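You operate a simulated robot arm through the tools that you are given. There is no shell and no other tool.

You run a simulated robot arm. Do the job below in one go: nothing can be reset, and whatever is moved stays where it is left.

TASK
Put things in order on the top of the packing bench. At the end: the grey sensor from the top of the packing bench is on the beige box (marked "CLIPS"); the teal can (marked "CHICKPEAS") from the top of the packing bench stands where the jar (marked "JAM") stood; the yellow tub (marked "CHAIN") from the top of the packing bench stands where the teal can stood; the jar from the top of the packing bench stands where the white yoghurt pot stood; the white yoghurt pot from the top of the packing bench stands where the grey sensor stood; whatever was shut is shut again. Leave all else as you found it, and nothing knocked over.

Only the result counts: the job must be done as asked and must still hold three seconds after the hand-in. Knocking over, shifting, dropping, spilling or breaking anything else fails it.

THE ROBOT
A 6-joint arm with a two-finger gripper, fixed in place. Base frame: the origin is at the foot of the arm, x ahead of it, y to its left, z up; the work surface is at about z = 0. Readings come in m, degrees, newtons and seconds.
With the tool pointing down near the work surface it reaches from about 0.24 to 0.62 m from the base axis. Its first joint turns from -66.0 to 66.0 degrees. Payload 1.37 kg.
The TCP is the grasp point between the finger pads, 0.022 m short of the fingertips. In the tool frame z runs along the fingers and y along their closing line. The gripper opens to 0.092 m; its body begins 0.065 m behind the TCP.
Orientation is told as [roll, pitch, yaw] about the base's x, y, z axes, in that order, counted from this pose: with the fingers straight down and closing along the base's y, the tool's x points along the base's -x, its y along +y and its z along -z.

THE INTERFACE
- The arm moves only by the tool play_rows. Its argument "increments" is one flat list of numbers, 7 for each row, row after row: the shift along the tool's x, y, z in mm, then the turn, a rotation vector about the tool's x, y, z in degrees, then the finger opening in mm, from 0 to 92. In form: [tx, ty, tz, rx, ry, rz, jaw, tx, ty, tz, rx, ry, rz, jaw, ...]. A call has 1 to 20 rows; each row is the pose to reach, as a shift and turn from the pose commanded when the call began, along the tool's axes at that moment. Each row takes 0.2 s and may step no farther than 0.05 m and 8.6 degrees from the row before; otherwise, or with a gripper value out of range, the whole call is refused. A pose out of reach is approached as far as the arm can. The call stops where the force on the tool passes 40 N (or 10 N more than at its start, if that is more) or the arm is blocked; 0.2 s more then pass. Each finger travels about 0.0599 m/s and halts on what it meets, pressing with about 22 N; the grip force reading is that of the motor and also rises with nothing between the fingers. The clock runs only during rows and for 0.2 s after the last one: add rows that repeat a pose to give the fingers time. The reply holds the time, the measured pose of the TCP, the force on the tool along the base axes, the opening and the grip force, in the units named above and with some noise, with the torque about the TCP (base axes, N m) and any sound that the robot's microphone picked up, and new pictures: "views" is both (left out), scene, wrist or none.
- Cameras (640 x 400 px; columns grow to the right, rows downward): "scene" is fixed at [0.0408, -0.4385, 0.5814]; the picture's right is [0.73, -0.68, 0.00], its down [-0.45, -0.49, -0.75] and it looks along [0.51, 0.55, -0.66] (base axes); focal length 313 px, centre (320, 200). "wrist" rides on the gripper at [0.071, 0.019, -0.102] in the tool frame; the picture's right is [-0.26, 0.97, 0.00], its down [-0.75, -0.20, -0.62] and it looks along [-0.60, -0.16, 0.78] (tool axes); focal length 280 px, centre (320, 200). There is no depth. A picture from a camera that has moved, and an enlarged one, comes with that camera's place and axes in the base frame and with its lens. The place of the scene camera against the robot may be out by one fixed shift of up to 0.012 m in any direction.
- close_up(camera, box): a new picture of the part [left, top, right, bottom] of that camera's present view, enlarged. It takes no simulated time.
- finish_job(): hands the job in; it is judged then, once.

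Nothing tells you positions but the pictures and the camera data. Unless the task says otherwise, let go and move clear before handing in.

The tools are called after "Emit:" by a JSON object that holds its "api" and its "payload". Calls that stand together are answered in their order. play_rows: Moves the arm, as the interface text tells. Its arguments: {"type":"object","properties":{"increments":{"type":"array"},"views":{"type":"string","enum":["both","scene","wrist","none"]}},"required":["increments"]} The other tools are called the same way: close_up (camera, box) takes an enlarged picture of a part of a camera's view; finish_job () hands the job in.

At the start:

```text
time_s: 0.0
position: [0.3784, 0.0085, 0.3298]
ee_rot: [0.0, 0.1, 0.0]
contact_force: [0.2, 0.3, -0.3]
moment: [-0.03, 0.01, -0.02]
finger_gap: 0.0924
grasp_force: 0.1
```

scene: 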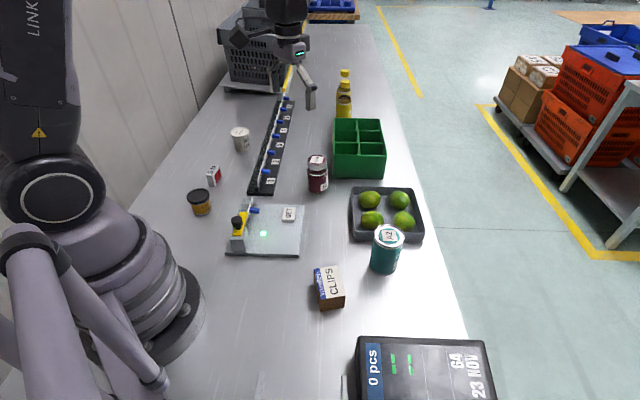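
wrist: 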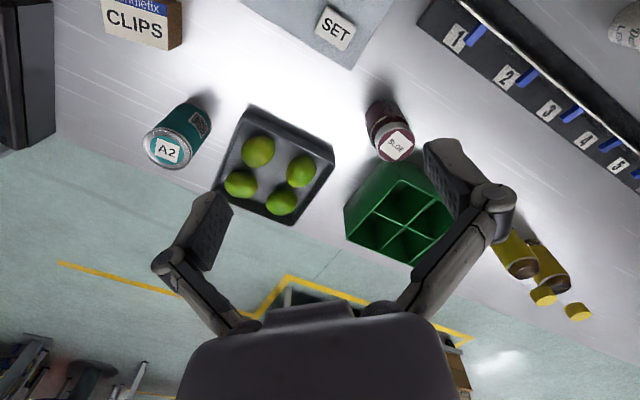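

I see the bench with several items: a CLIPS box, a teal can, a dark jar, a white pot, a small brown/yellow tub, a fixture plate and more. I'll take enlarged pictures to identify everything before moving.

Emit:
{"api": "close_up", "payload": {"camera": "scene", "box": [170, 100, 350, 220]}}

Emit:
{"api": "close_up", "payload": {"camera": "scene", "box": [220, 180, 440, 320]}}

Emit:
{"api": "close_up", "payload": {"camera": "scene", "box": [220, 0, 420, 130]}}

Emit:
{"api": "close_up", "payload": {"camera": "wrist", "box": [340, 0, 640, 200]}}

Emit:
{"api": "close_up", "payload": {"camera": "wrist", "box": [40, 0, 360, 220]}}

```text
3.33 times, centred on (260, 160) of scene
camera zoom: at [0.0408, -0.4385, 0.5814], right [0.73, -0.68, 0.0], down [-0.45, -0.49, -0.75], along [0.51, 0.55, -0.66], focal length 1044 px, centre (520, 333)
```

zoom: 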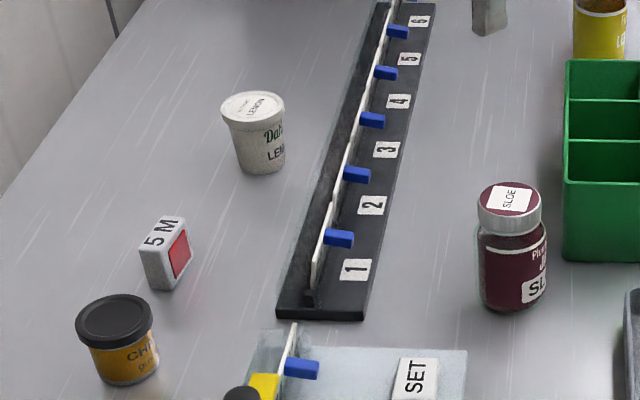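

```text
2.86 times, centred on (330, 250) of scene
camera zoom: at [0.0408, -0.4385, 0.5814], right [0.73, -0.68, 0.0], down [-0.45, -0.49, -0.75], along [0.51, 0.55, -0.66], focal length 895 px, centre (291, 57)
```

zoom: 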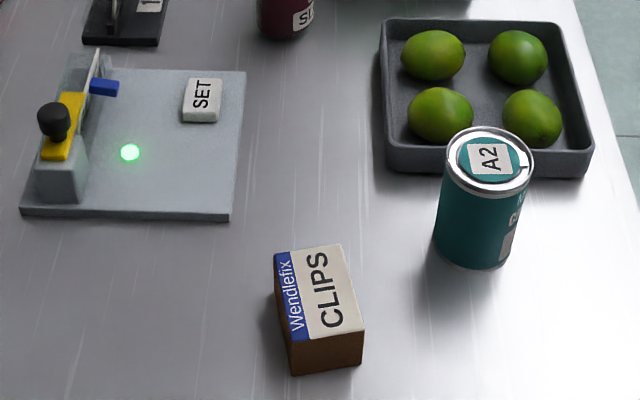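

```text
3.08 times, centred on (320, 65) of scene
camera zoom: at [0.0408, -0.4385, 0.5814], right [0.73, -0.68, 0.0], down [-0.45, -0.49, -0.75], along [0.51, 0.55, -0.66], focal length 964 px, centre (320, 615)
```

zoom: 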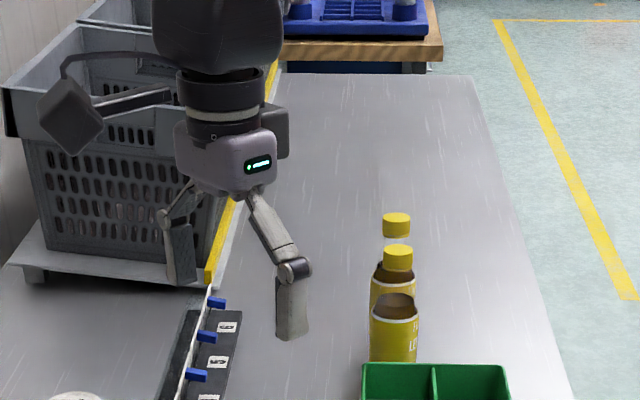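

```text
2.00 times, centred on (490, 100) of wrist
camera zoom: at [0.3081, 0.0268, 0.4318], right [0.26, 0.97, 0.0], down [0.75, -0.2, 0.62], along [0.6, -0.16, -0.78], focal length 561 px, centre (-20, 400)
```

zoom: 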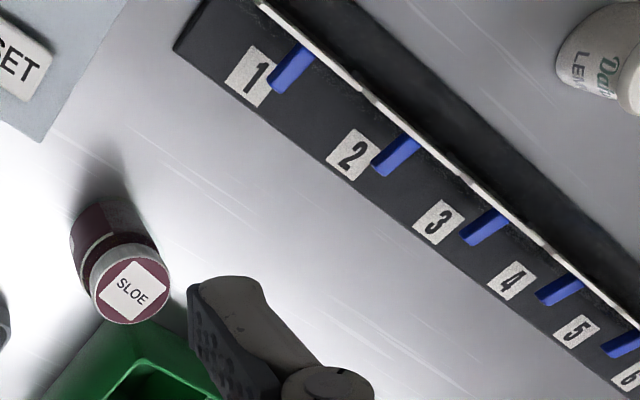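

```text
1.82 times, centred on (200, 110) of wrist
camera zoom: at [0.3081, 0.0268, 0.4318], right [0.26, 0.97, 0.0], down [0.75, -0.2, 0.62], along [0.6, -0.16, -0.78], focal length 510 px, centre (538, 364)
```

zoom: 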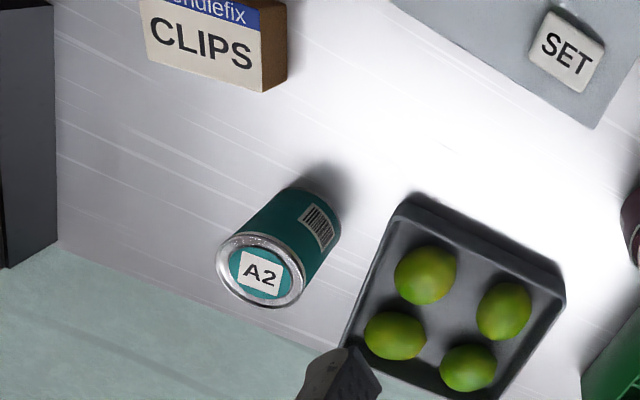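

The "5 M" block with a red face looks like the grey sensor. The dark-lidded tub is CHAIN, the white pot is LEMON yoghurt, and the dark jar is SLOE. My order is sensor→box, yoghurt→sensor spot, jar→yoghurt spot, can→jar spot, tub→can spot. First I'll survey the left side from above with the wrist camera.

Emit:
{"api": "play_rows", "payload": {"increments": [18, 28, 4, 0, 0, -5.6, 92, 36, 56, 8, 0, 0, -11.2, 92, 54, 84, 11, 0, 0, -16.9, 92, 72, 112, 15, 0, 0, -22.5, 92, 91, 140, 19, 0, 0, -28.1, 92, 109, 168, 23, 0, 0, -33.8, 92, 127, 196, 26, 0, 0, -39.4, 92, 145, 224.5, 30, 0, 0, -45, 92, 145, 224.5, 30, 0, 0, -45, 92], "views": "both"}}

```text
time_s: 2.0
position: [0.232, 0.2315, 0.2999]
ee_rot: [0.0, 0.0, 45.0]
contact_force: [-1.2, -0.3, 0.4]
moment: [0.0, -0.03, -0.01]
finger_gap: 0.0921
grasp_force: 0.1
camera wrist: at [0.1693, 0.1945, 0.4021], right [-0.5, 0.87, 0.0], down [0.68, 0.39, 0.62], along [0.54, 0.31, -0.78], focal length 280 px, centre (320, 200)
```

scene: 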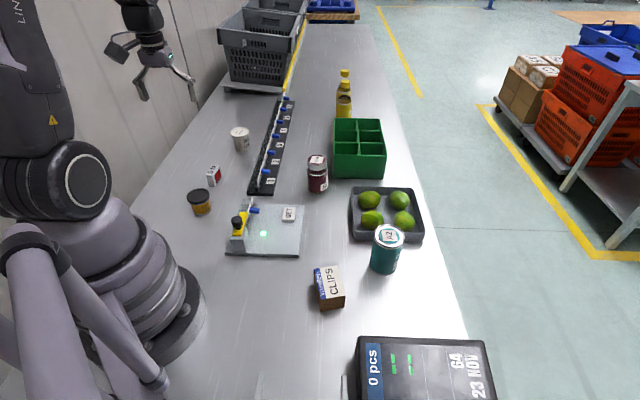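
wrist: 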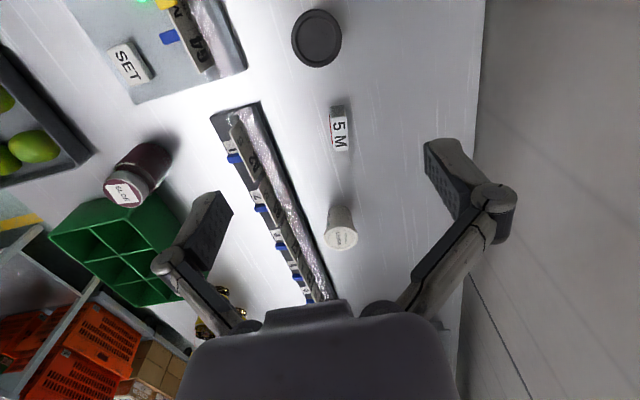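

The wrist view shows the tub, the 5 M sensor and the yoghurt pot in a row. I'll enlarge them to measure exactly.

Emit:
{"api": "close_up", "payload": {"camera": "wrist", "box": [280, 0, 400, 75]}}

Emit:
{"api": "close_up", "payload": {"camera": "wrist", "box": [290, 90, 390, 160]}}

Emit:
{"api": "close_up", "payload": {"camera": "wrist", "box": [290, 190, 390, 260]}}

Emit:
{"api": "close_up", "payload": {"camera": "wrist", "box": [90, 130, 190, 210]}}

Emit:
{"api": "close_up", "payload": {"camera": "scene", "box": [190, 155, 240, 190]}}

```text
5.33 times, centred on (340, 38) of wrist
camera zoom: at [0.1693, 0.1945, 0.4021], right [-0.5, 0.87, 0.0], down [0.68, 0.39, 0.62], along [0.54, 0.31, -0.78], focal length 1495 px, centre (213, 1067)
```

zoom: 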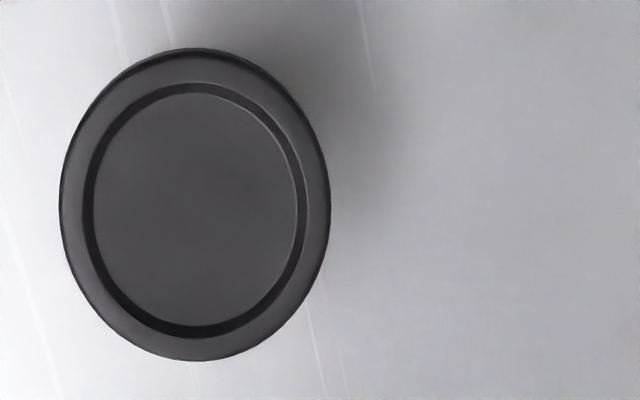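

```text
5.71 times, centred on (340, 125) of wrist
camera zoom: at [0.1693, 0.1945, 0.4021], right [-0.5, 0.87, 0.0], down [0.68, 0.39, 0.62], along [0.54, 0.31, -0.78], focal length 1602 px, centre (206, 629)
```

zoom: 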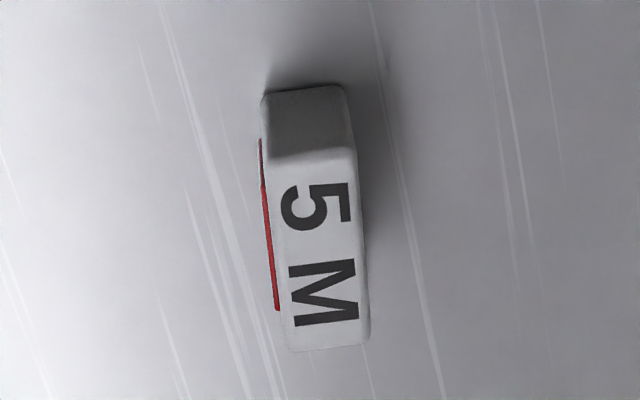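

```text
5.71 times, centred on (340, 225) of wrist
camera zoom: at [0.1693, 0.1945, 0.4021], right [-0.5, 0.87, 0.0], down [0.68, 0.39, 0.62], along [0.54, 0.31, -0.78], focal length 1602 px, centre (206, 57)
```

zoom: 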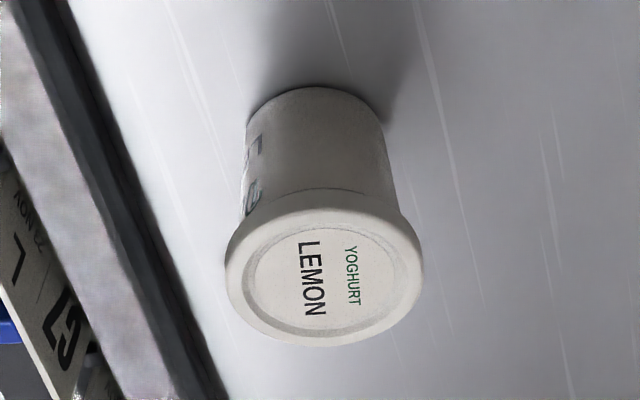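

```text
5.00 times, centred on (140, 170) of wrist
camera zoom: at [0.1693, 0.1945, 0.4021], right [-0.5, 0.87, 0.0], down [0.68, 0.39, 0.62], along [0.54, 0.31, -0.78], focal length 1402 px, centre (1220, 350)
```

zoom: 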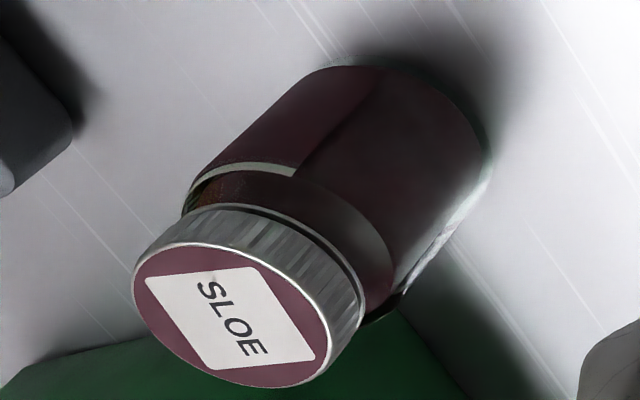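

```text
11.43 times, centred on (215, 172) of scene
camera zoom: at [0.0408, -0.4385, 0.5814], right [0.73, -0.68, 0.0], down [-0.45, -0.49, -0.75], along [0.51, 0.55, -0.66], focal length 3581 px, centre (1520, 514)
```

zoom: 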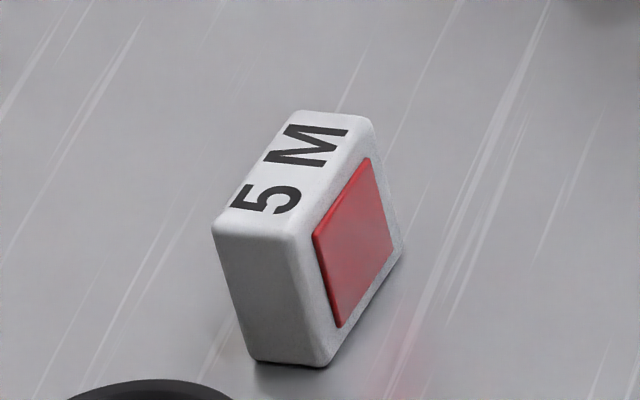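

Sensor is about 51×21×41 mm at roughly (0.304, 0.305), long axis at ~37°. The yoghurt pot is at about (0.459, 0.404) and the tub at about (0.218, 0.218). Next I'll survey the jar from closer.

Emit:
{"api": "play_rows", "payload": {"increments": [2, -37, 3, 0, 0, 5, 92, 4, -74, 7, 0, 0, 10, 92, 7, -111, 10, 0, 0, 15, 92, 9, -148, 13, 0, 0, 20, 92, 11, -186, 17, 0, 0, 25, 92, 13.4, -222.7, 20, 0, 0, 30, 92, 13.4, -222.7, 20, 0, 0, 30, 92, 13.4, -222.7, 20, 0, 0, 30, 92], "views": "wrist"}}

Emit:
{"api": "close_up", "payload": {"camera": "wrist", "box": [240, 40, 400, 140]}}

```text
time_s: 3.8
position: [0.3816, 0.0648, 0.28]
ee_rot: [0.0, 0.0, 15.0]
contact_force: [0.0, 0.2, 0.5]
moment: [-0.02, 0.0, -0.06]
finger_gap: 0.0918
grasp_force: 0.0
camera wrist: at [0.3086, 0.0645, 0.3817], right [0.0, 1.0, 0.0], down [0.78, 0.0, 0.62], along [0.62, 0.0, -0.78], focal length 280 px, centre (320, 200)
```

wrist: 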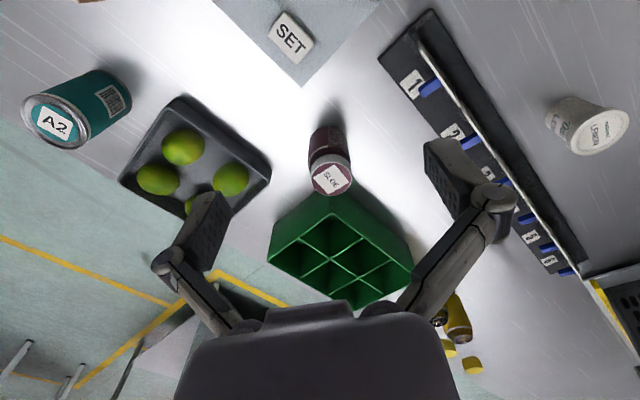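

```text
4.00 times, centred on (320, 90) of wrist
camera zoom: at [0.3086, 0.0645, 0.3817], right [0.0, 1.0, 0.0], down [0.78, 0.0, 0.62], along [0.62, 0.0, -0.78], focal length 1122 px, centre (320, 640)
```

zoom: 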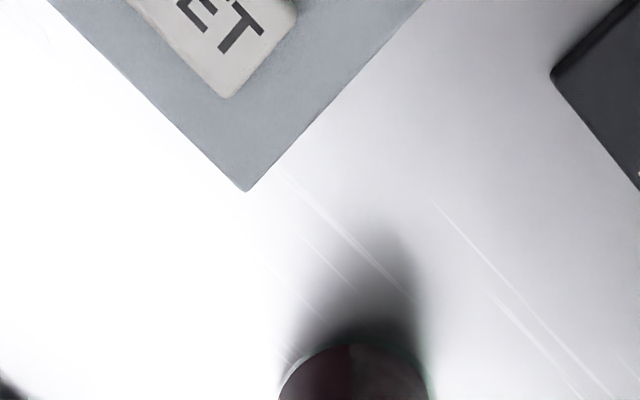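

Emit:
{"api": "close_up", "payload": {"camera": "wrist", "box": [270, 110, 390, 210]}}

Emit:
{"api": "close_up", "payload": {"camera": "wrist", "box": [10, 50, 170, 170]}}

Emit:
{"api": "close_up", "payload": {"camera": "wrist", "box": [530, 80, 640, 170]}}

```text
4.00 times, centred on (330, 160) of wrist
camera zoom: at [0.3086, 0.0645, 0.3817], right [0.0, 1.0, 0.0], down [0.78, 0.0, 0.62], along [0.62, 0.0, -0.78], focal length 1122 px, centre (280, 360)
```

zoom: 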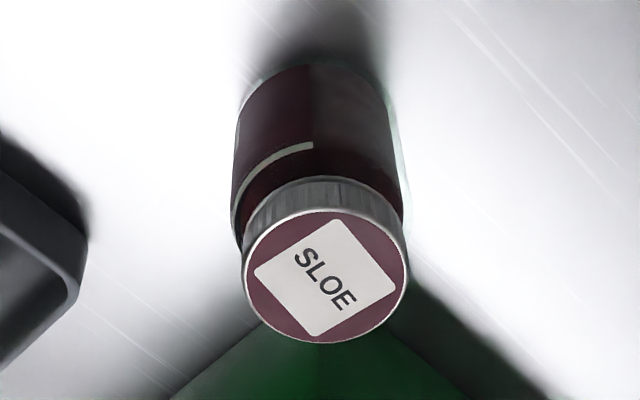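

```text
3.33 times, centred on (90, 110) of wrist
camera zoom: at [0.3086, 0.0645, 0.3817], right [0.0, 1.0, 0.0], down [0.78, 0.0, 0.62], along [0.62, 0.0, -0.78], focal length 935 px, centre (1087, 500)
```

zoom: 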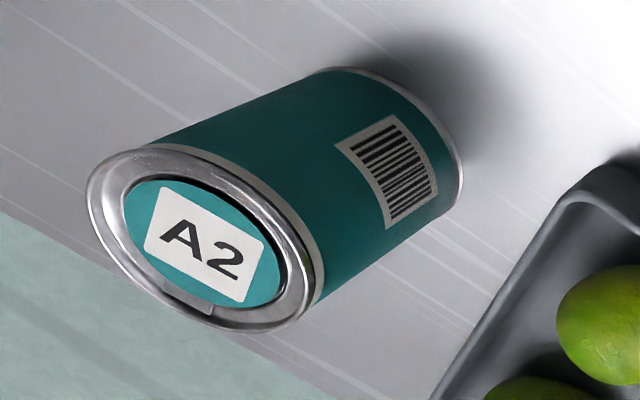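

```text
4.44 times, centred on (585, 125) of wrist
camera zoom: at [0.3086, 0.0645, 0.3817], right [0.0, 1.0, 0.0], down [0.78, 0.0, 0.62], along [0.62, 0.0, -0.78], focal length 1246 px, centre (-858, 533)
```

zoom: 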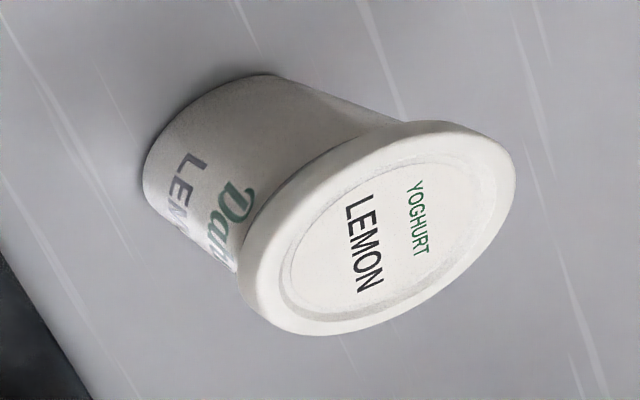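

Jar is at about (0.504, 0.078), 96 mm tall; can is at about (0.432, -0.22). Next I'll view the can and the CLIPS box from nearer, and check the green crate behind the jar.

Emit:
{"api": "play_rows", "payload": {"increments": [18, -36, -3, 0, 0, 4.5, 92, 37, -71, -7, 0, 0, 9, 92, 55, -107, -10, 0, 0, 13.5, 92, 74, -142, -13, 0, 0, 18, 92, 92, -178, -17, 0, 0, 22.5, 92, 110.6, -213.4, -20, 0, 0, 27, 92, 110.6, -213.4, -20, 0, 0, 27, 92, 110.6, -213.4, -20, 0, 0, 27, 92], "views": "wrist"}}

Emit:
{"api": "close_up", "payload": {"camera": "scene", "box": [290, 80, 430, 200]}}

Emit:
{"api": "close_up", "payload": {"camera": "scene", "box": [300, 210, 420, 320]}}

```text
time_s: 5.6
position: [0.3308, -0.1695, 0.3001]
ee_rot: [-0.1, 0.0, -12.0]
contact_force: [0.8, -0.3, -0.2]
moment: [-0.01, 0.01, -0.02]
finger_gap: 0.0919
grasp_force: 0.1
camera wrist: at [0.2658, -0.136, 0.4023], right [0.46, 0.89, 0.0], down [0.69, -0.36, 0.62], along [0.56, -0.29, -0.78], focal length 280 px, centre (320, 200)
```

wrist: 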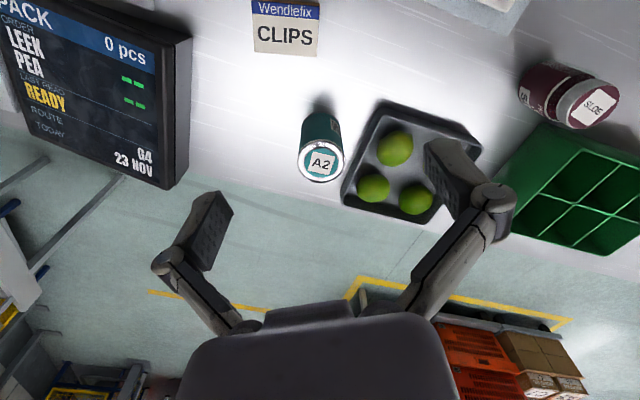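

```text
3.33 times, centred on (360, 140) of scene
camera zoom: at [0.0408, -0.4385, 0.5814], right [0.73, -0.68, 0.0], down [-0.45, -0.49, -0.75], along [0.51, 0.55, -0.66], focal length 1044 px, centre (187, 400)
```

zoom: 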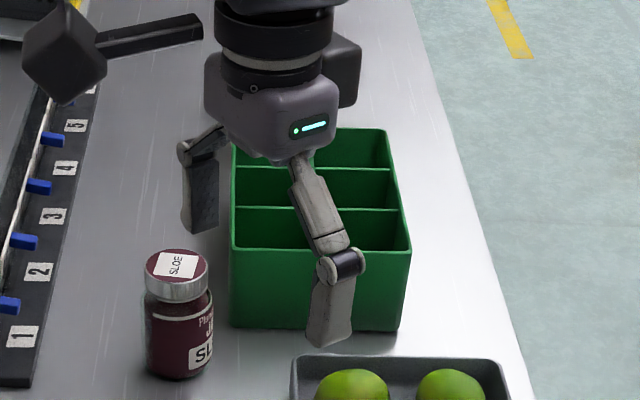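

```text
3.64 times, centred on (360, 265) of scene
camera zoom: at [0.0408, -0.4385, 0.5814], right [0.73, -0.68, 0.0], down [-0.45, -0.49, -0.75], along [0.51, 0.55, -0.66], focal length 1139 px, centre (174, -36)
```

zoom: 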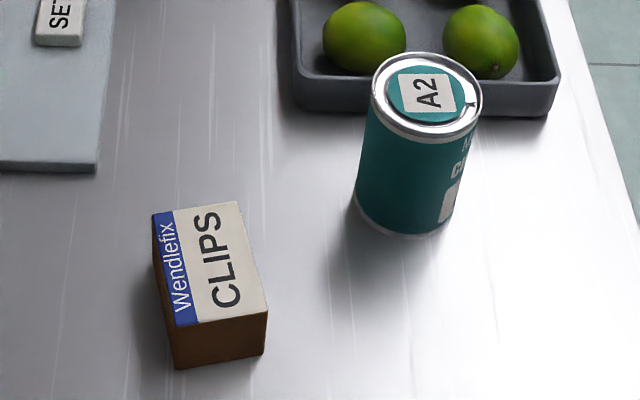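

Emit:
{"api": "close_up", "payload": {"camera": "wrist", "box": [240, 0, 340, 62]}}

Emit:
{"api": "close_up", "payload": {"camera": "wrist", "box": [280, 90, 400, 190]}}

Emit:
{"api": "close_up", "payload": {"camera": "wrist", "box": [330, 80, 500, 230]}}

```text
6.40 times, centred on (290, 31) of wrist
camera zoom: at [0.2658, -0.136, 0.4023], right [0.46, 0.89, 0.0], down [0.69, -0.36, 0.62], along [0.56, -0.29, -0.78], focal length 1794 px, centre (512, 1282)
```

zoom: 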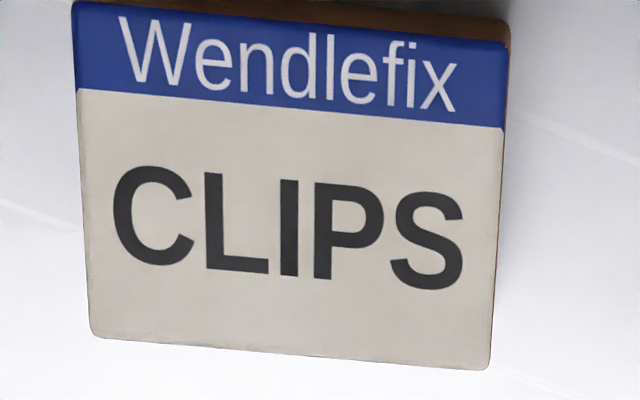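

```text
4.00 times, centred on (340, 140) of wrist
camera zoom: at [0.2658, -0.136, 0.4023], right [0.46, 0.89, 0.0], down [0.69, -0.36, 0.62], along [0.56, -0.29, -0.78], focal length 1122 px, centre (240, 440)
```

zoom: 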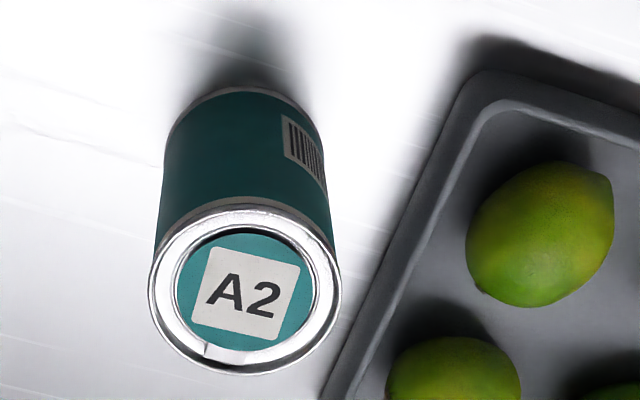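

```text
2.67 times, centred on (415, 155) of wrist
camera zoom: at [0.2658, -0.136, 0.4023], right [0.46, 0.89, 0.0], down [0.69, -0.36, 0.62], along [0.56, -0.29, -0.78], focal length 748 px, centre (67, 320)
```

zoom: 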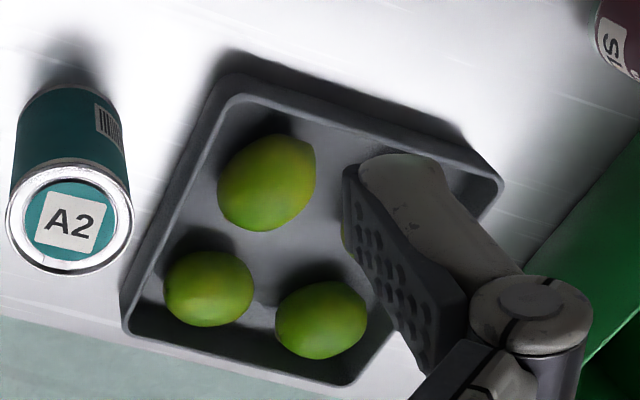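

The box top is about 72×50 mm at (0.29, -0.19), long axis at ~59°. The can is at about (0.433, -0.22), and the bench is rotated about 45° in my frame. Next I'll go above the sensor with yaw 37° for the first pick.

Emit:
{"api": "play_rows", "payload": {"increments": [11.2, 41.7, 4.5, 0, 0, -4.45, 70, 22.4, 83.4, 9, 0, 0, -8.9, 70, 33.7, 125, 13.6, 0, 0, -13.4, 70, 44.9, 166.7, 18, 0, 0, -17.8, 70, 56.1, 208.4, 22.7, 0, 0, -22.3, 70, 67.3, 250.1, 27.3, 0, 0, -26.7, 70, 78.5, 291.8, 31.8, 0, 0, -31.2, 70, 89.7, 333.5, 36.4, 0, 0, -35.6, 70, 101, 375.1, 41, 0, 0, -40.1, 70, 112.2, 416.8, 45.5, 0, 0, -44.5, 70, 123.4, 458.5, 50, 0, 0, -49, 70, 123.4, 458.5, 90, 0, 0, -49, 70, 123.4, 458.5, 130, 0, 0, -49, 70, 123.4, 458.5, 165, 0, 0, -49, 70, 123.4, 458.5, 165, 0, 0, -49, 70], "views": "both"}}

Emit:
{"api": "close_up", "payload": {"camera": "wrist", "box": [240, 60, 400, 160]}}

```text
time_s: 8.8
position: [0.3033, 0.3038, 0.1344]
ee_rot: [-0.1, 0.0, 37.0]
contact_force: [0.4, 0.4, -1.5]
moment: [-0.02, 0.04, -0.02]
finger_gap: 0.0696
grasp_force: 0.0
camera wrist: at [0.2352, 0.2766, 0.2366], right [-0.37, 0.93, 0.0], down [0.72, 0.29, 0.63], along [0.58, 0.23, -0.78], focal length 280 px, centre (320, 200)
```

scene: 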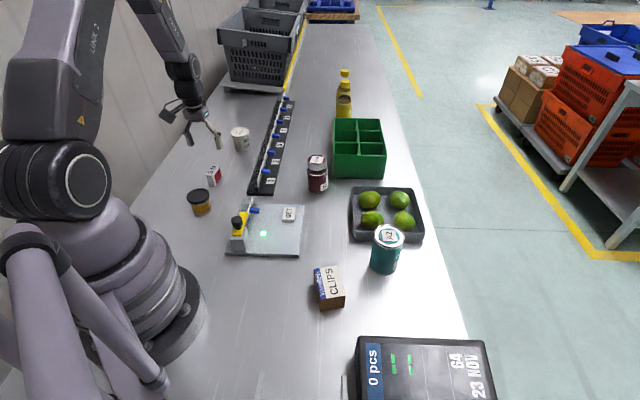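
wrist: 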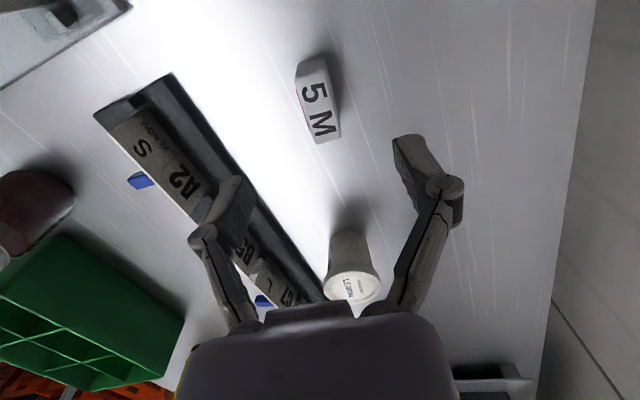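

```text
4.00 times, centred on (320, 110) of wrist
camera zoom: at [0.2352, 0.2766, 0.2366], right [-0.37, 0.93, 0.0], down [0.72, 0.29, 0.63], along [0.58, 0.23, -0.78], focal length 1122 px, centre (320, 560)
```

zoom: 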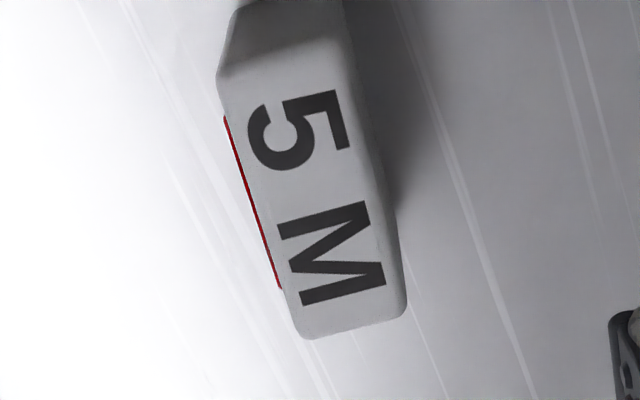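

The sensor is well centred under the gripper at yaw 37°. I'll descend and grip it across its 21 mm width.

Emit:
{"api": "play_rows", "payload": {"increments": [-2, 0, 30, 0, 0, 0, 70, -2, 0, 60, 0, 0, 0, 60, -2, 0, 85, 0, 0, 0, 55, -2, 0, 100, 0, 0, 0, 50, -2, 0, 107, 0, 0, 0, 50, -2, 0, 107, 0, 0, 0, 50, -2, 0, 107, 0, 0, 0, 35, -2, 0, 107, 0, 0, 0, 25, -2, 0, 107, 0, 0, 0, 12, -2, 0, 107, 0, 0, 0, 12, -2, 0, 107, 0, 0, 0, 12], "views": "both"}}

```text
time_s: 11.2
position: [0.3059, 0.3075, 0.0268]
ee_rot: [0.1, 0.0, 36.9]
contact_force: [0.2, -0.9, 0.0]
moment: [-0.01, 0.02, 0.02]
finger_gap: 0.0211
grasp_force: 21.8
camera wrist: at [0.238, 0.279, 0.1295], right [-0.37, 0.93, 0.0], down [0.72, 0.29, 0.62], along [0.58, 0.23, -0.78], focal length 280 px, centre (320, 200)
```

scene: 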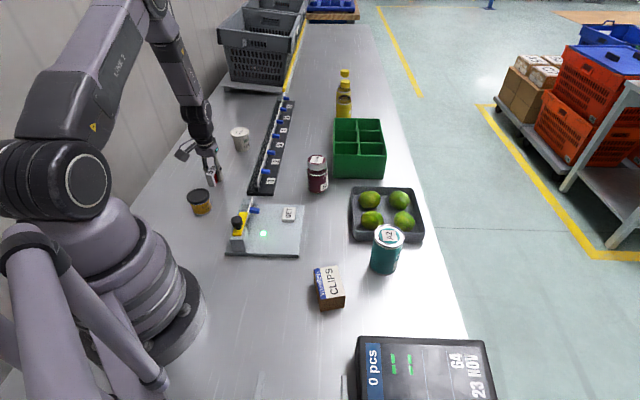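
wrist: 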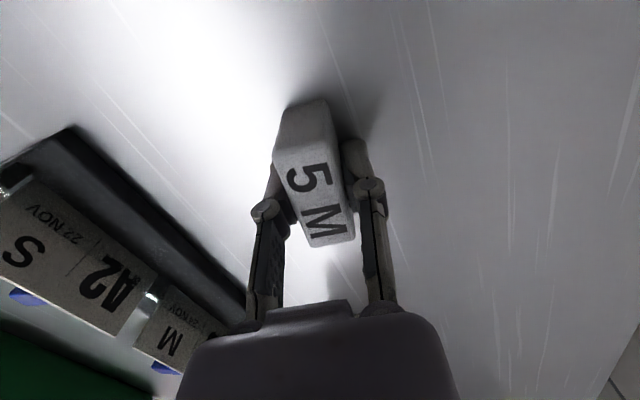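

Sensor is gripped (21.1 mm gap, 22 N). I'll check how it sits in the fingers before lifting.

Emit:
{"api": "close_up", "payload": {"camera": "wrist", "box": [230, 80, 410, 260]}}

Emit:
{"api": "play_rows", "payload": {"increments": [0, 0, -5, 0, 0, 0, 12, 0, 0, -20, 0, 0, 0, 12, 0, 0, -50, 0, 0, 0, 12, 0, 0, -90, 0, 0, 0, 12, 0, 0, -130, 0, 0, 0, 12, 0, 0, -172, 0, 0, 0, 12, 0, 0, -172, 0, 0, 0, 12], "views": "both"}}

```text
2.22 times, centred on (320, 170) of wrist
camera zoom: at [0.238, 0.279, 0.1295], right [-0.37, 0.93, 0.0], down [0.72, 0.29, 0.62], along [0.58, 0.23, -0.78], focal length 623 px, centre (320, 267)
```

zoom: 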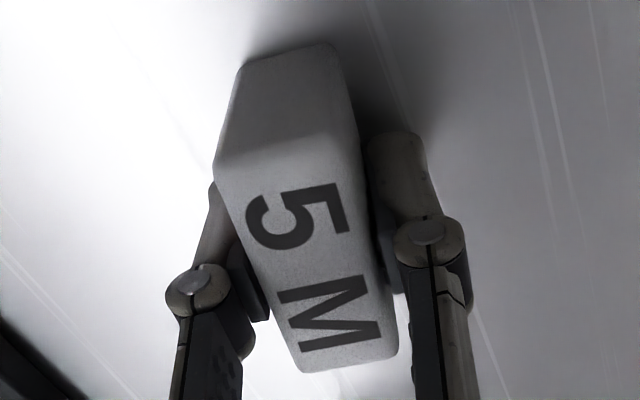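

```text
time_s: 12.8
position: [0.307, 0.3054, 0.1984]
ee_rot: [0.0, 0.0, 36.9]
contact_force: [-0.4, -0.2, -0.6]
moment: [-0.03, 0.02, -0.02]
finger_gap: 0.0211
grasp_force: 22.3
camera wrist: at [0.2397, 0.2777, 0.3021], right [-0.37, 0.93, 0.0], down [0.72, 0.29, 0.62], along [0.58, 0.23, -0.78], focal length 280 px, centre (320, 200)
```

scene: 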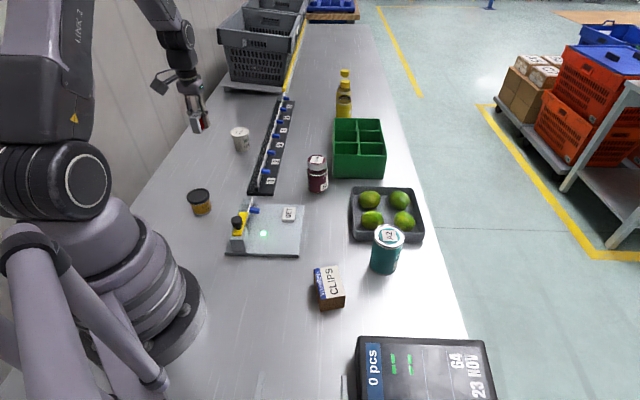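
wrist: 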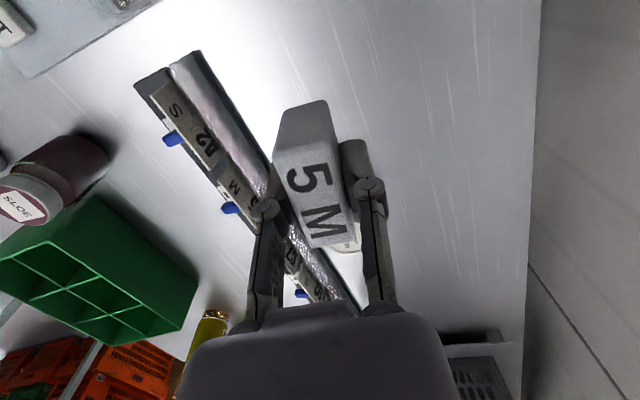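

The sensor lifted cleanly. Next I'll carry it across at z = 0.20 to above the CLIPS box, turning to line up with the box's long side.

Emit:
{"api": "play_rows", "payload": {"increments": [10, -13, 0, 0, 0, -1, 12, 31, -39, 0, 0, 0, -2.5, 12, 52, -65, 0, 0, 0, -4, 12, 73, -91, 0, 0, 0, -5.5, 12, 94, -117, 0, 0, 0, -7, 12, 115, -143, 0, 0, 0, -8.5, 12, 136, -169, 0, 0, 0, -10, 12, 157, -195, 0, 0, 0, -11.5, 12, 178, -221, 0, 0, 0, -13, 12, 199, -247, 0, 0, 0, -14.5, 12, 220, -273, 0, 0, 0, -16, 12, 241, -299, 0, 0, 0, -17.5, 12, 262, -325, 0, 0, 0, -19, 12, 283, -351, 0, 0, 0, -20.5, 12, 300, -372, 0, 0, 0, -21.7, 12, 308, -383, 0, 0, 0, -21.7, 12, 311.7, -387.7, 0, 0, 0, -21.7, 12, 311.7, -387.7, 0, 0, 0, -21.7, 12, 311.7, -387.7, 0, 0, 0, -21.7, 12], "views": "both"}}

Emit:
{"api": "close_up", "payload": {"camera": "wrist", "box": [220, 0, 440, 140]}}

Emit:
{"api": "close_up", "payload": {"camera": "scene", "box": [270, 190, 390, 320]}}

```text
time_s: 16.8
position: [0.291, -0.1915, 0.1997]
ee_rot: [0.0, 0.0, 58.6]
contact_force: [0.5, 0.6, 0.2]
moment: [0.02, 0.0, 0.04]
finger_gap: 0.0214
grasp_force: 21.8
camera wrist: at [0.2374, -0.2425, 0.3026], right [-0.69, 0.73, 0.0], down [0.57, 0.54, 0.62], along [0.45, 0.43, -0.78], focal length 280 px, centre (320, 200)
```

scene: 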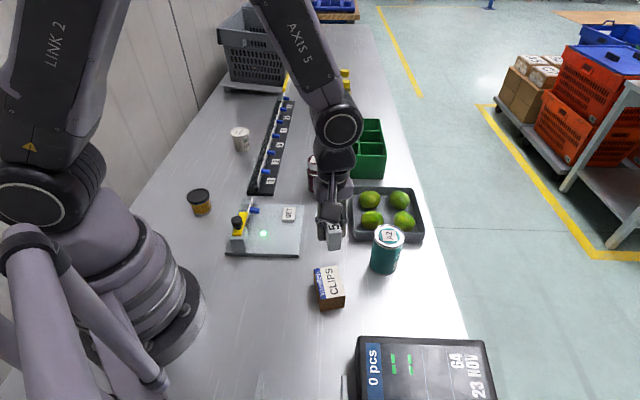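
wrist: 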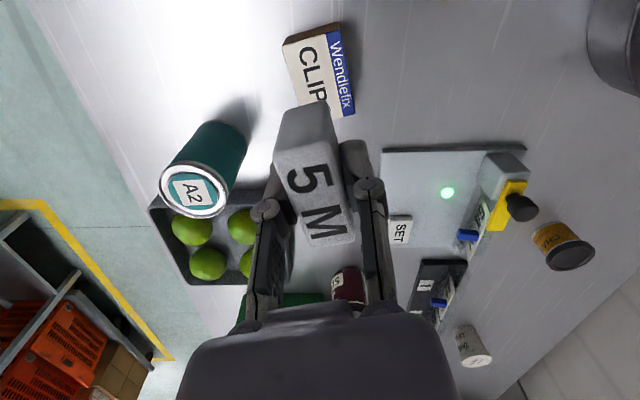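

```text
2.86 times, centred on (330, 70) of wrist
camera zoom: at [0.2374, -0.2425, 0.3026], right [-0.69, 0.73, 0.0], down [0.57, 0.54, 0.62], along [0.45, 0.43, -0.78], focal length 801 px, centre (291, 571)
```

zoom: 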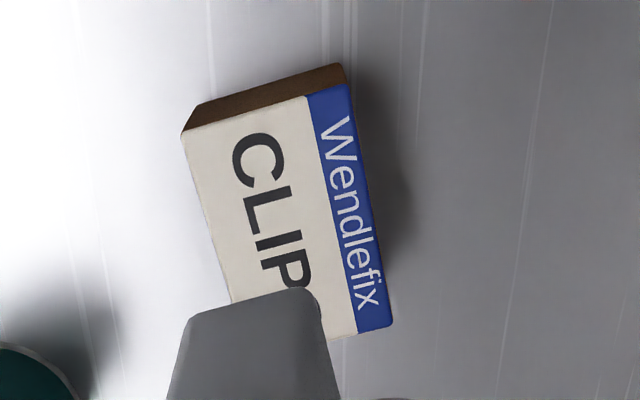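

```text
3.08 times, centred on (330, 255) of scene
camera zoom: at [0.0408, -0.4385, 0.5814], right [0.73, -0.68, 0.0], down [-0.45, -0.49, -0.75], along [0.51, 0.55, -0.66], focal length 964 px, centre (289, 31)
```

zoom: 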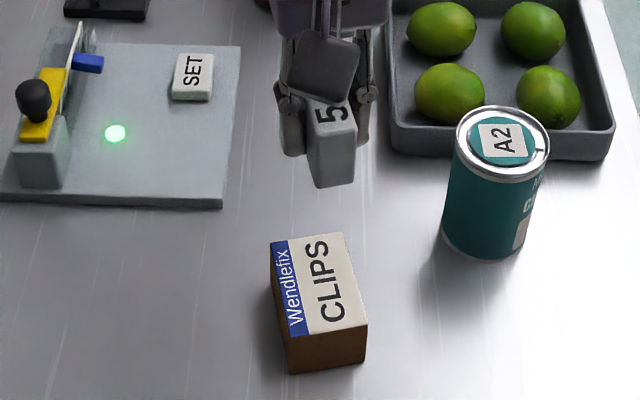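

The gripper is centred over the box and aligned with it. I'll lower until the sensor is just above the lid, then feel for contact in small steps.

Emit:
{"api": "play_rows", "payload": {"increments": [0, 0, 30, 0, 0, 0, 12, 0, 0, 60, 0, 0, 0, 12, 0, 0, 85, 0, 0, 0, 12, 0, 0, 105, 0, 0, 0, 12, 0, 0, 115, 0, 0, 0, 12, 0, 0, 119, 0, 0, 0, 12, 0, 0, 119, 0, 0, 0, 12], "views": "scene"}}

Emit:
{"api": "close_up", "payload": {"camera": "scene", "box": [280, 240, 380, 320]}}

```text
time_s: 18.4
position: [0.2909, -0.1916, 0.0802]
ee_rot: [0.0, 0.0, 58.7]
contact_force: [0.1, 0.6, -2.2]
moment: [-0.04, -0.01, 0.01]
finger_gap: 0.0212
grasp_force: 21.5
```

scene: 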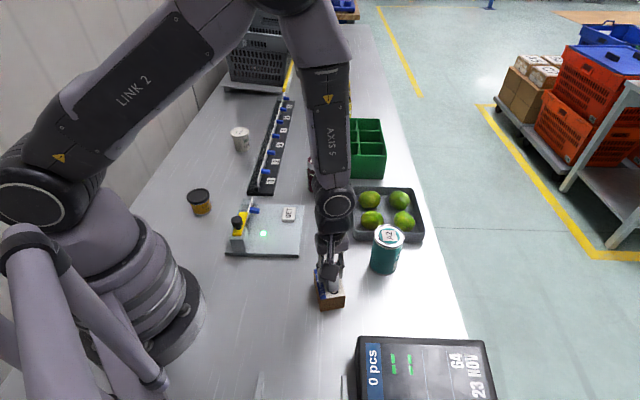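

```text
5.00 times, centred on (330, 280) of scene
camera zoom: at [0.0408, -0.4385, 0.5814], right [0.73, -0.68, 0.0], down [-0.45, -0.49, -0.75], along [0.51, 0.55, -0.66], focal length 1567 px, centre (270, -200)
```

zoom: 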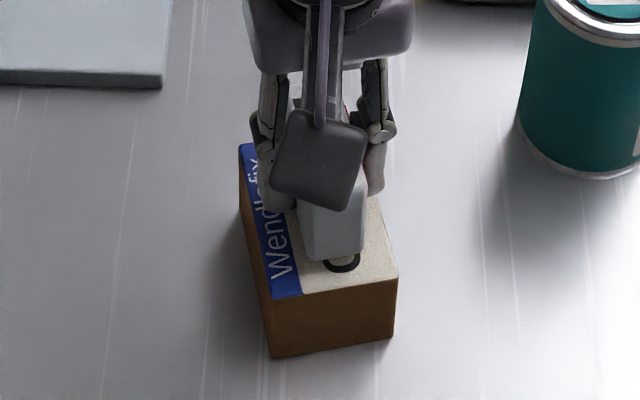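

Emit:
{"api": "play_rows", "payload": {"increments": [0, 0, 1, 0, 0, 0, 12, 0, 0, 2, 0, 0, 0, 12, 0, 0, 3, 0, 0, 0, 12, 0, 0, 3, 0, 0, 0, 12], "views": "none"}}

Emit:
{"api": "play_rows", "payload": {"increments": [0, 0, 1, 0, 0, 0, 12, 0, 0, 2, 0, 0, 0, 12, 0, 0, 2, 0, 0, 0, 12], "views": "none"}}

```text
time_s: 19.4
position: [0.2909, -0.1917, 0.0798]
ee_rot: [0.1, 0.0, 58.7]
contact_force: [0.2, 0.7, -0.4]
moment: [0.0, 0.0, 0.0]
finger_gap: 0.0213
grasp_force: 21.9
```

```text
time_s: 20.2
position: [0.2905, -0.1907, 0.0752]
ee_rot: [0.1, 0.1, 58.7]
contact_force: [0.6, -0.3, -0.4]
moment: [0.05, -0.04, 0.0]
finger_gap: 0.021
grasp_force: 22.0
```

Emit:
{"api": "play_rows", "payload": {"increments": [0, 0, 1, 0, 0, 0, 12, 0, 0, 1, 0, 0, 0, 12], "views": "none"}}

Emit:
{"api": "play_rows", "payload": {"increments": [0, 0, 1, 0, 0, 0, 12, 0, 0, 1, 0, 0, 0, 12], "views": "none"}}

Emit:
{"api": "play_rows", "payload": {"increments": [0, 0, 1, 0, 0, 0, 12, 0, 0, 1, 0, 0, 0, 12], "views": "none"}}

Emit:
{"api": "close_up", "payload": {"camera": "scene", "box": [300, 260, 360, 310]}}

```text
time_s: 20.8
position: [0.2903, -0.1917, 0.0749]
ee_rot: [0.0, 0.0, 58.7]
contact_force: [-0.2, -0.8, -2.1]
moment: [0.03, 0.03, 0.0]
finger_gap: 0.0214
grasp_force: 22.1
```

```text
time_s: 21.4
position: [0.2908, -0.1927, 0.0734]
ee_rot: [0.0, 0.0, 58.7]
contact_force: [-0.2, -0.7, -0.3]
moment: [0.01, -0.01, 0.0]
finger_gap: 0.0214
grasp_force: 22.1
```

```text
time_s: 22.0
position: [0.29, -0.1925, 0.0732]
ee_rot: [0.0, 0.0, 58.7]
contact_force: [-3.1, 3.1, 19.0]
moment: [0.12, 0.03, 0.05]
finger_gap: 0.0213
grasp_force: 22.0
```

```text
8.00 times, centred on (330, 285) of scene
camera zoom: at [0.0407, -0.4384, 0.5814], right [0.73, -0.68, 0.0], down [-0.45, -0.49, -0.75], along [0.51, 0.55, -0.66], focal length 2507 px, centre (240, -480)
```

zoom: 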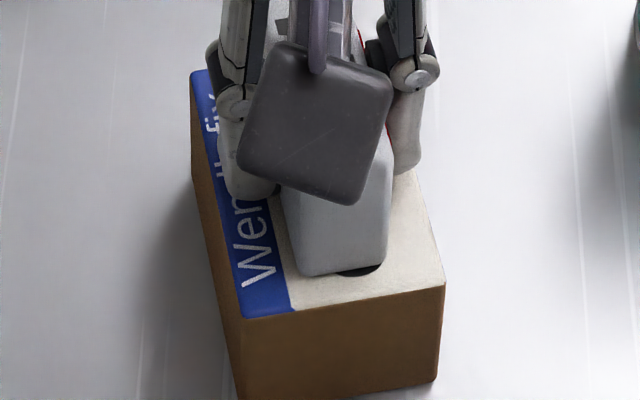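

Contact is felt at z ≈ 0.073, so the sensor rests on the box. I'll ease off half a millimetre, open, and back straight up.

Emit:
{"api": "play_rows", "payload": {"increments": [0, 0, -0.6, 0, 0, 0, 12, 0, 0, -0.6, 0, 0, 0, 16, 0, 0, -0.6, 0, 0, 0, 21, 0, 0, -0.6, 0, 0, 0, 26, 0, 0, -0.6, 0, 0, 0, 36, 0, 0, -0.6, 0, 0, 0, 44, 0, 0, -0.6, 0, 0, 0, 44, 0, 0, -0.6, 0, 0, 0, 44], "views": "scene"}}

Emit:
{"api": "close_up", "payload": {"camera": "scene", "box": [300, 255, 370, 315]}}

```text
time_s: 23.8
position: [0.2911, -0.1908, 0.0728]
ee_rot: [0.1, 0.0, 58.8]
contact_force: [-0.1, -0.1, 0.5]
moment: [-0.02, -0.02, 0.0]
finger_gap: 0.044
grasp_force: 0.1
```

scene: 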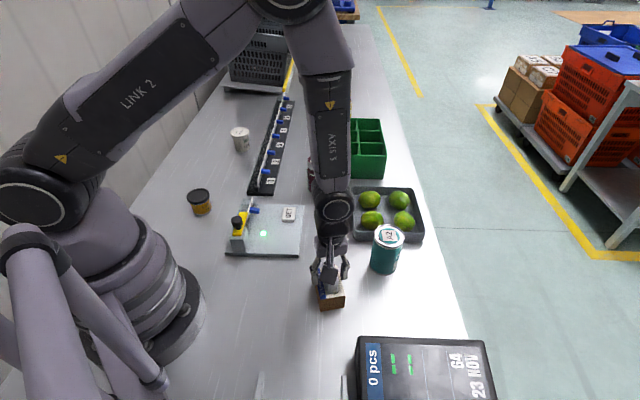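

```text
6.67 times, centred on (335, 285) of scene
camera zoom: at [0.0408, -0.4385, 0.5814], right [0.73, -0.68, 0.0], down [-0.45, -0.49, -0.75], along [0.51, 0.55, -0.66], focal length 2089 px, centre (220, -367)
```

zoom: 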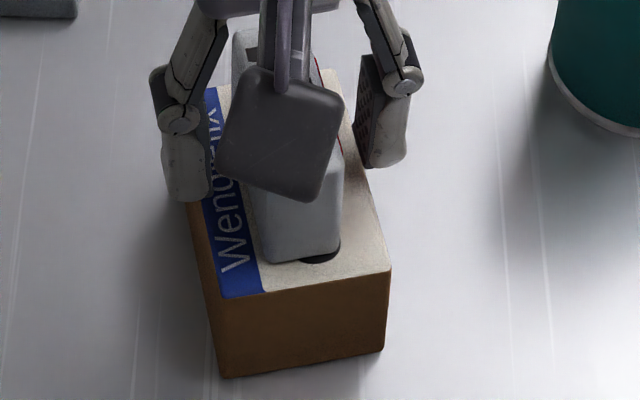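

Emit:
{"api": "play_rows", "payload": {"increments": [0, 0, -10, 0, 0, 0, 44, 0, 0, -40, 0, 0, 0, 44, 0, 0, -80, 0, 0, 0, 44, 0, 0, -120, 0, 0, 0, 60, 0, 0, -160, 0, 0, 0, 80, 0, 0, -200, 0, 0, 0, 85, 0, 0, -200, 0, 0, 0, 85], "views": "both"}}

Emit:
{"api": "close_up", "payload": {"camera": "scene", "box": [280, 230, 400, 320]}}

```text
time_s: 25.4
position: [0.2901, -0.1906, 0.2742]
ee_rot: [0.0, -0.1, 58.7]
contact_force: [-0.3, 0.9, 0.7]
moment: [-0.03, 0.03, -0.01]
finger_gap: 0.085
grasp_force: 0.0
camera wrist: at [0.2377, -0.2415, 0.3774], right [-0.69, 0.73, 0.0], down [0.57, 0.54, 0.62], along [0.45, 0.43, -0.78], focal length 280 px, centre (320, 200)
```

scene: 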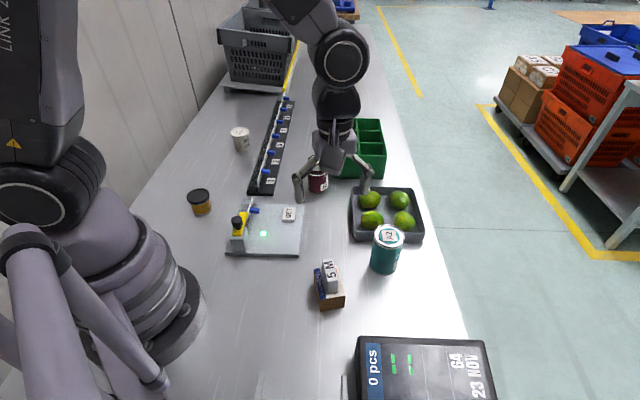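
wrist: 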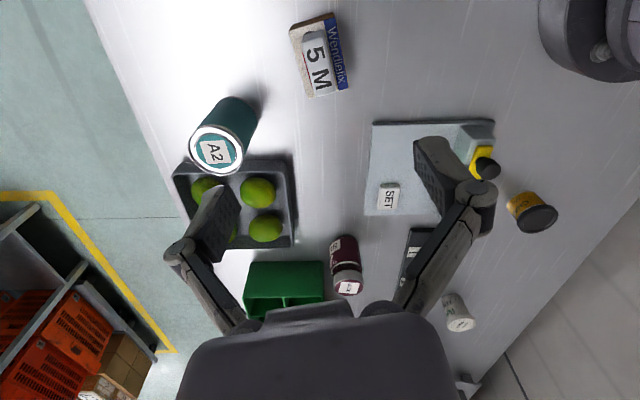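

```text
4.44 times, centred on (340, 275) of scene
camera zoom: at [0.0408, -0.4385, 0.5814], right [0.73, -0.68, 0.0], down [-0.45, -0.49, -0.75], along [0.51, 0.55, -0.66], focal length 1393 px, centre (231, -133)
```

zoom: 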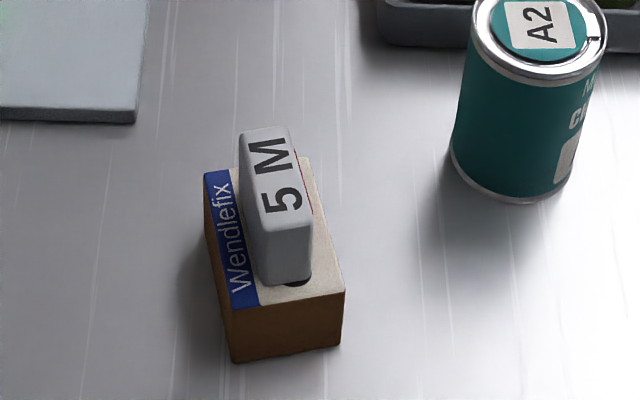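

The sensor stands squarely on the box. Next I'll move to above the yoghurt pot, with the fingers set to close nearly parallel to the black rail.

Emit:
{"api": "play_rows", "payload": {"increments": [-46, 13, 0, 0, 0, 5.3, 85, -92, 25, 0, 0, 0, 10.6, 85, -138, 38, 0, 0, 0, 15.9, 85, -184, 51, 0, 0, 0, 21.1, 85, -229, 64, 0, 0, 0, 26.4, 85, -275, 76, 0, 0, 0, 31.7, 85, -321, 89, 0, 0, 0, 37, 85, -367, 102, 0, 0, 0, 42.3, 85, -413, 114, 0, 0, 0, 47.6, 85, -459, 127, 0, 0, 0, 52.8, 85, -505, 140, 5, 0, 0, 58.1, 85, -550, 152, 15, 0, 0, 63.4, 85, -585, 162, 35, 0, 0, 68.7, 85, -596.3, 165.3, 65, 0, 0, 68.7, 85, -596.3, 165.3, 103, 0, 0, 68.7, 85, -596.3, 165.3, 103, 0, 0, 68.7, 85, -596.3, 165.3, 103, 0, 0, 68.7, 85], "views": "both"}}

Emit:
{"api": "close_up", "payload": {"camera": "wrist", "box": [220, 30, 420, 160]}}

```text
time_s: 29.0
position: [0.4583, 0.404, 0.1701]
ee_rot: [0.0, 0.0, -9.9]
contact_force: [0.5, 0.3, 0.3]
moment: [0.0, 0.03, 0.02]
finger_gap: 0.085
grasp_force: 0.0
camera wrist: at [0.3918, 0.4352, 0.2724], right [0.43, 0.9, 0.0], down [0.71, -0.33, 0.62], along [0.57, -0.27, -0.78], focal length 280 px, centre (320, 200)
```

scene: 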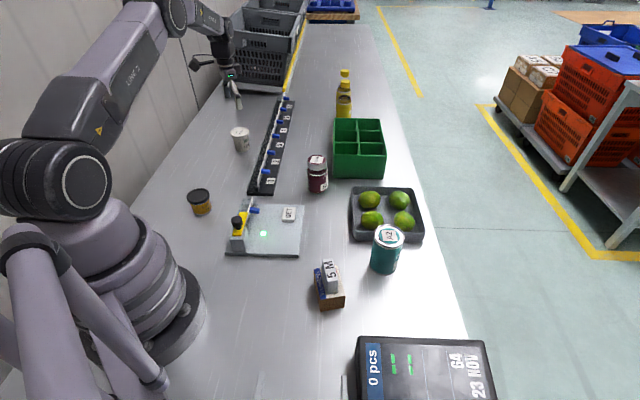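
wrist: 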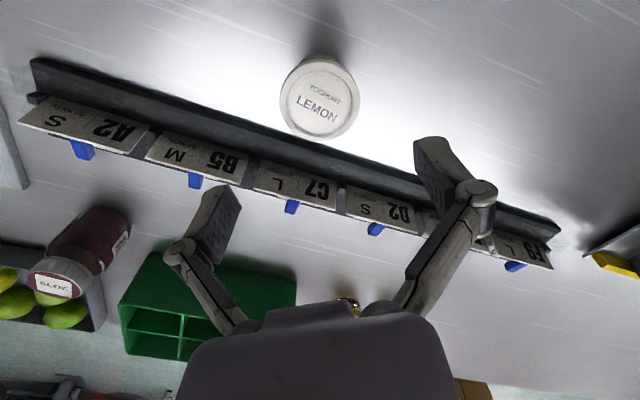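

```text
3.08 times, centred on (320, 95) of wrist
camera zoom: at [0.3918, 0.4352, 0.2724], right [0.43, 0.9, 0.0], down [0.71, -0.33, 0.62], along [0.57, -0.27, -0.78], focal length 863 px, centre (320, 523)
```

zoom: 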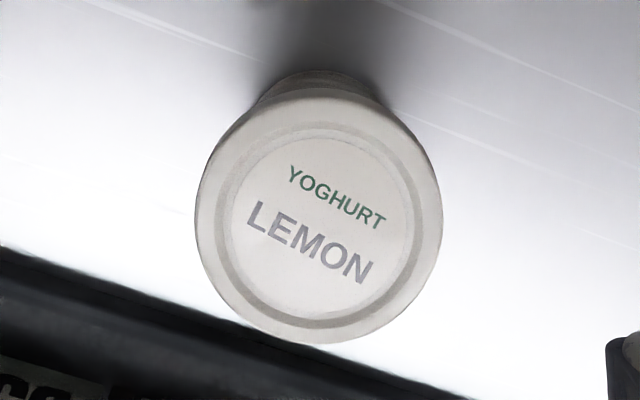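

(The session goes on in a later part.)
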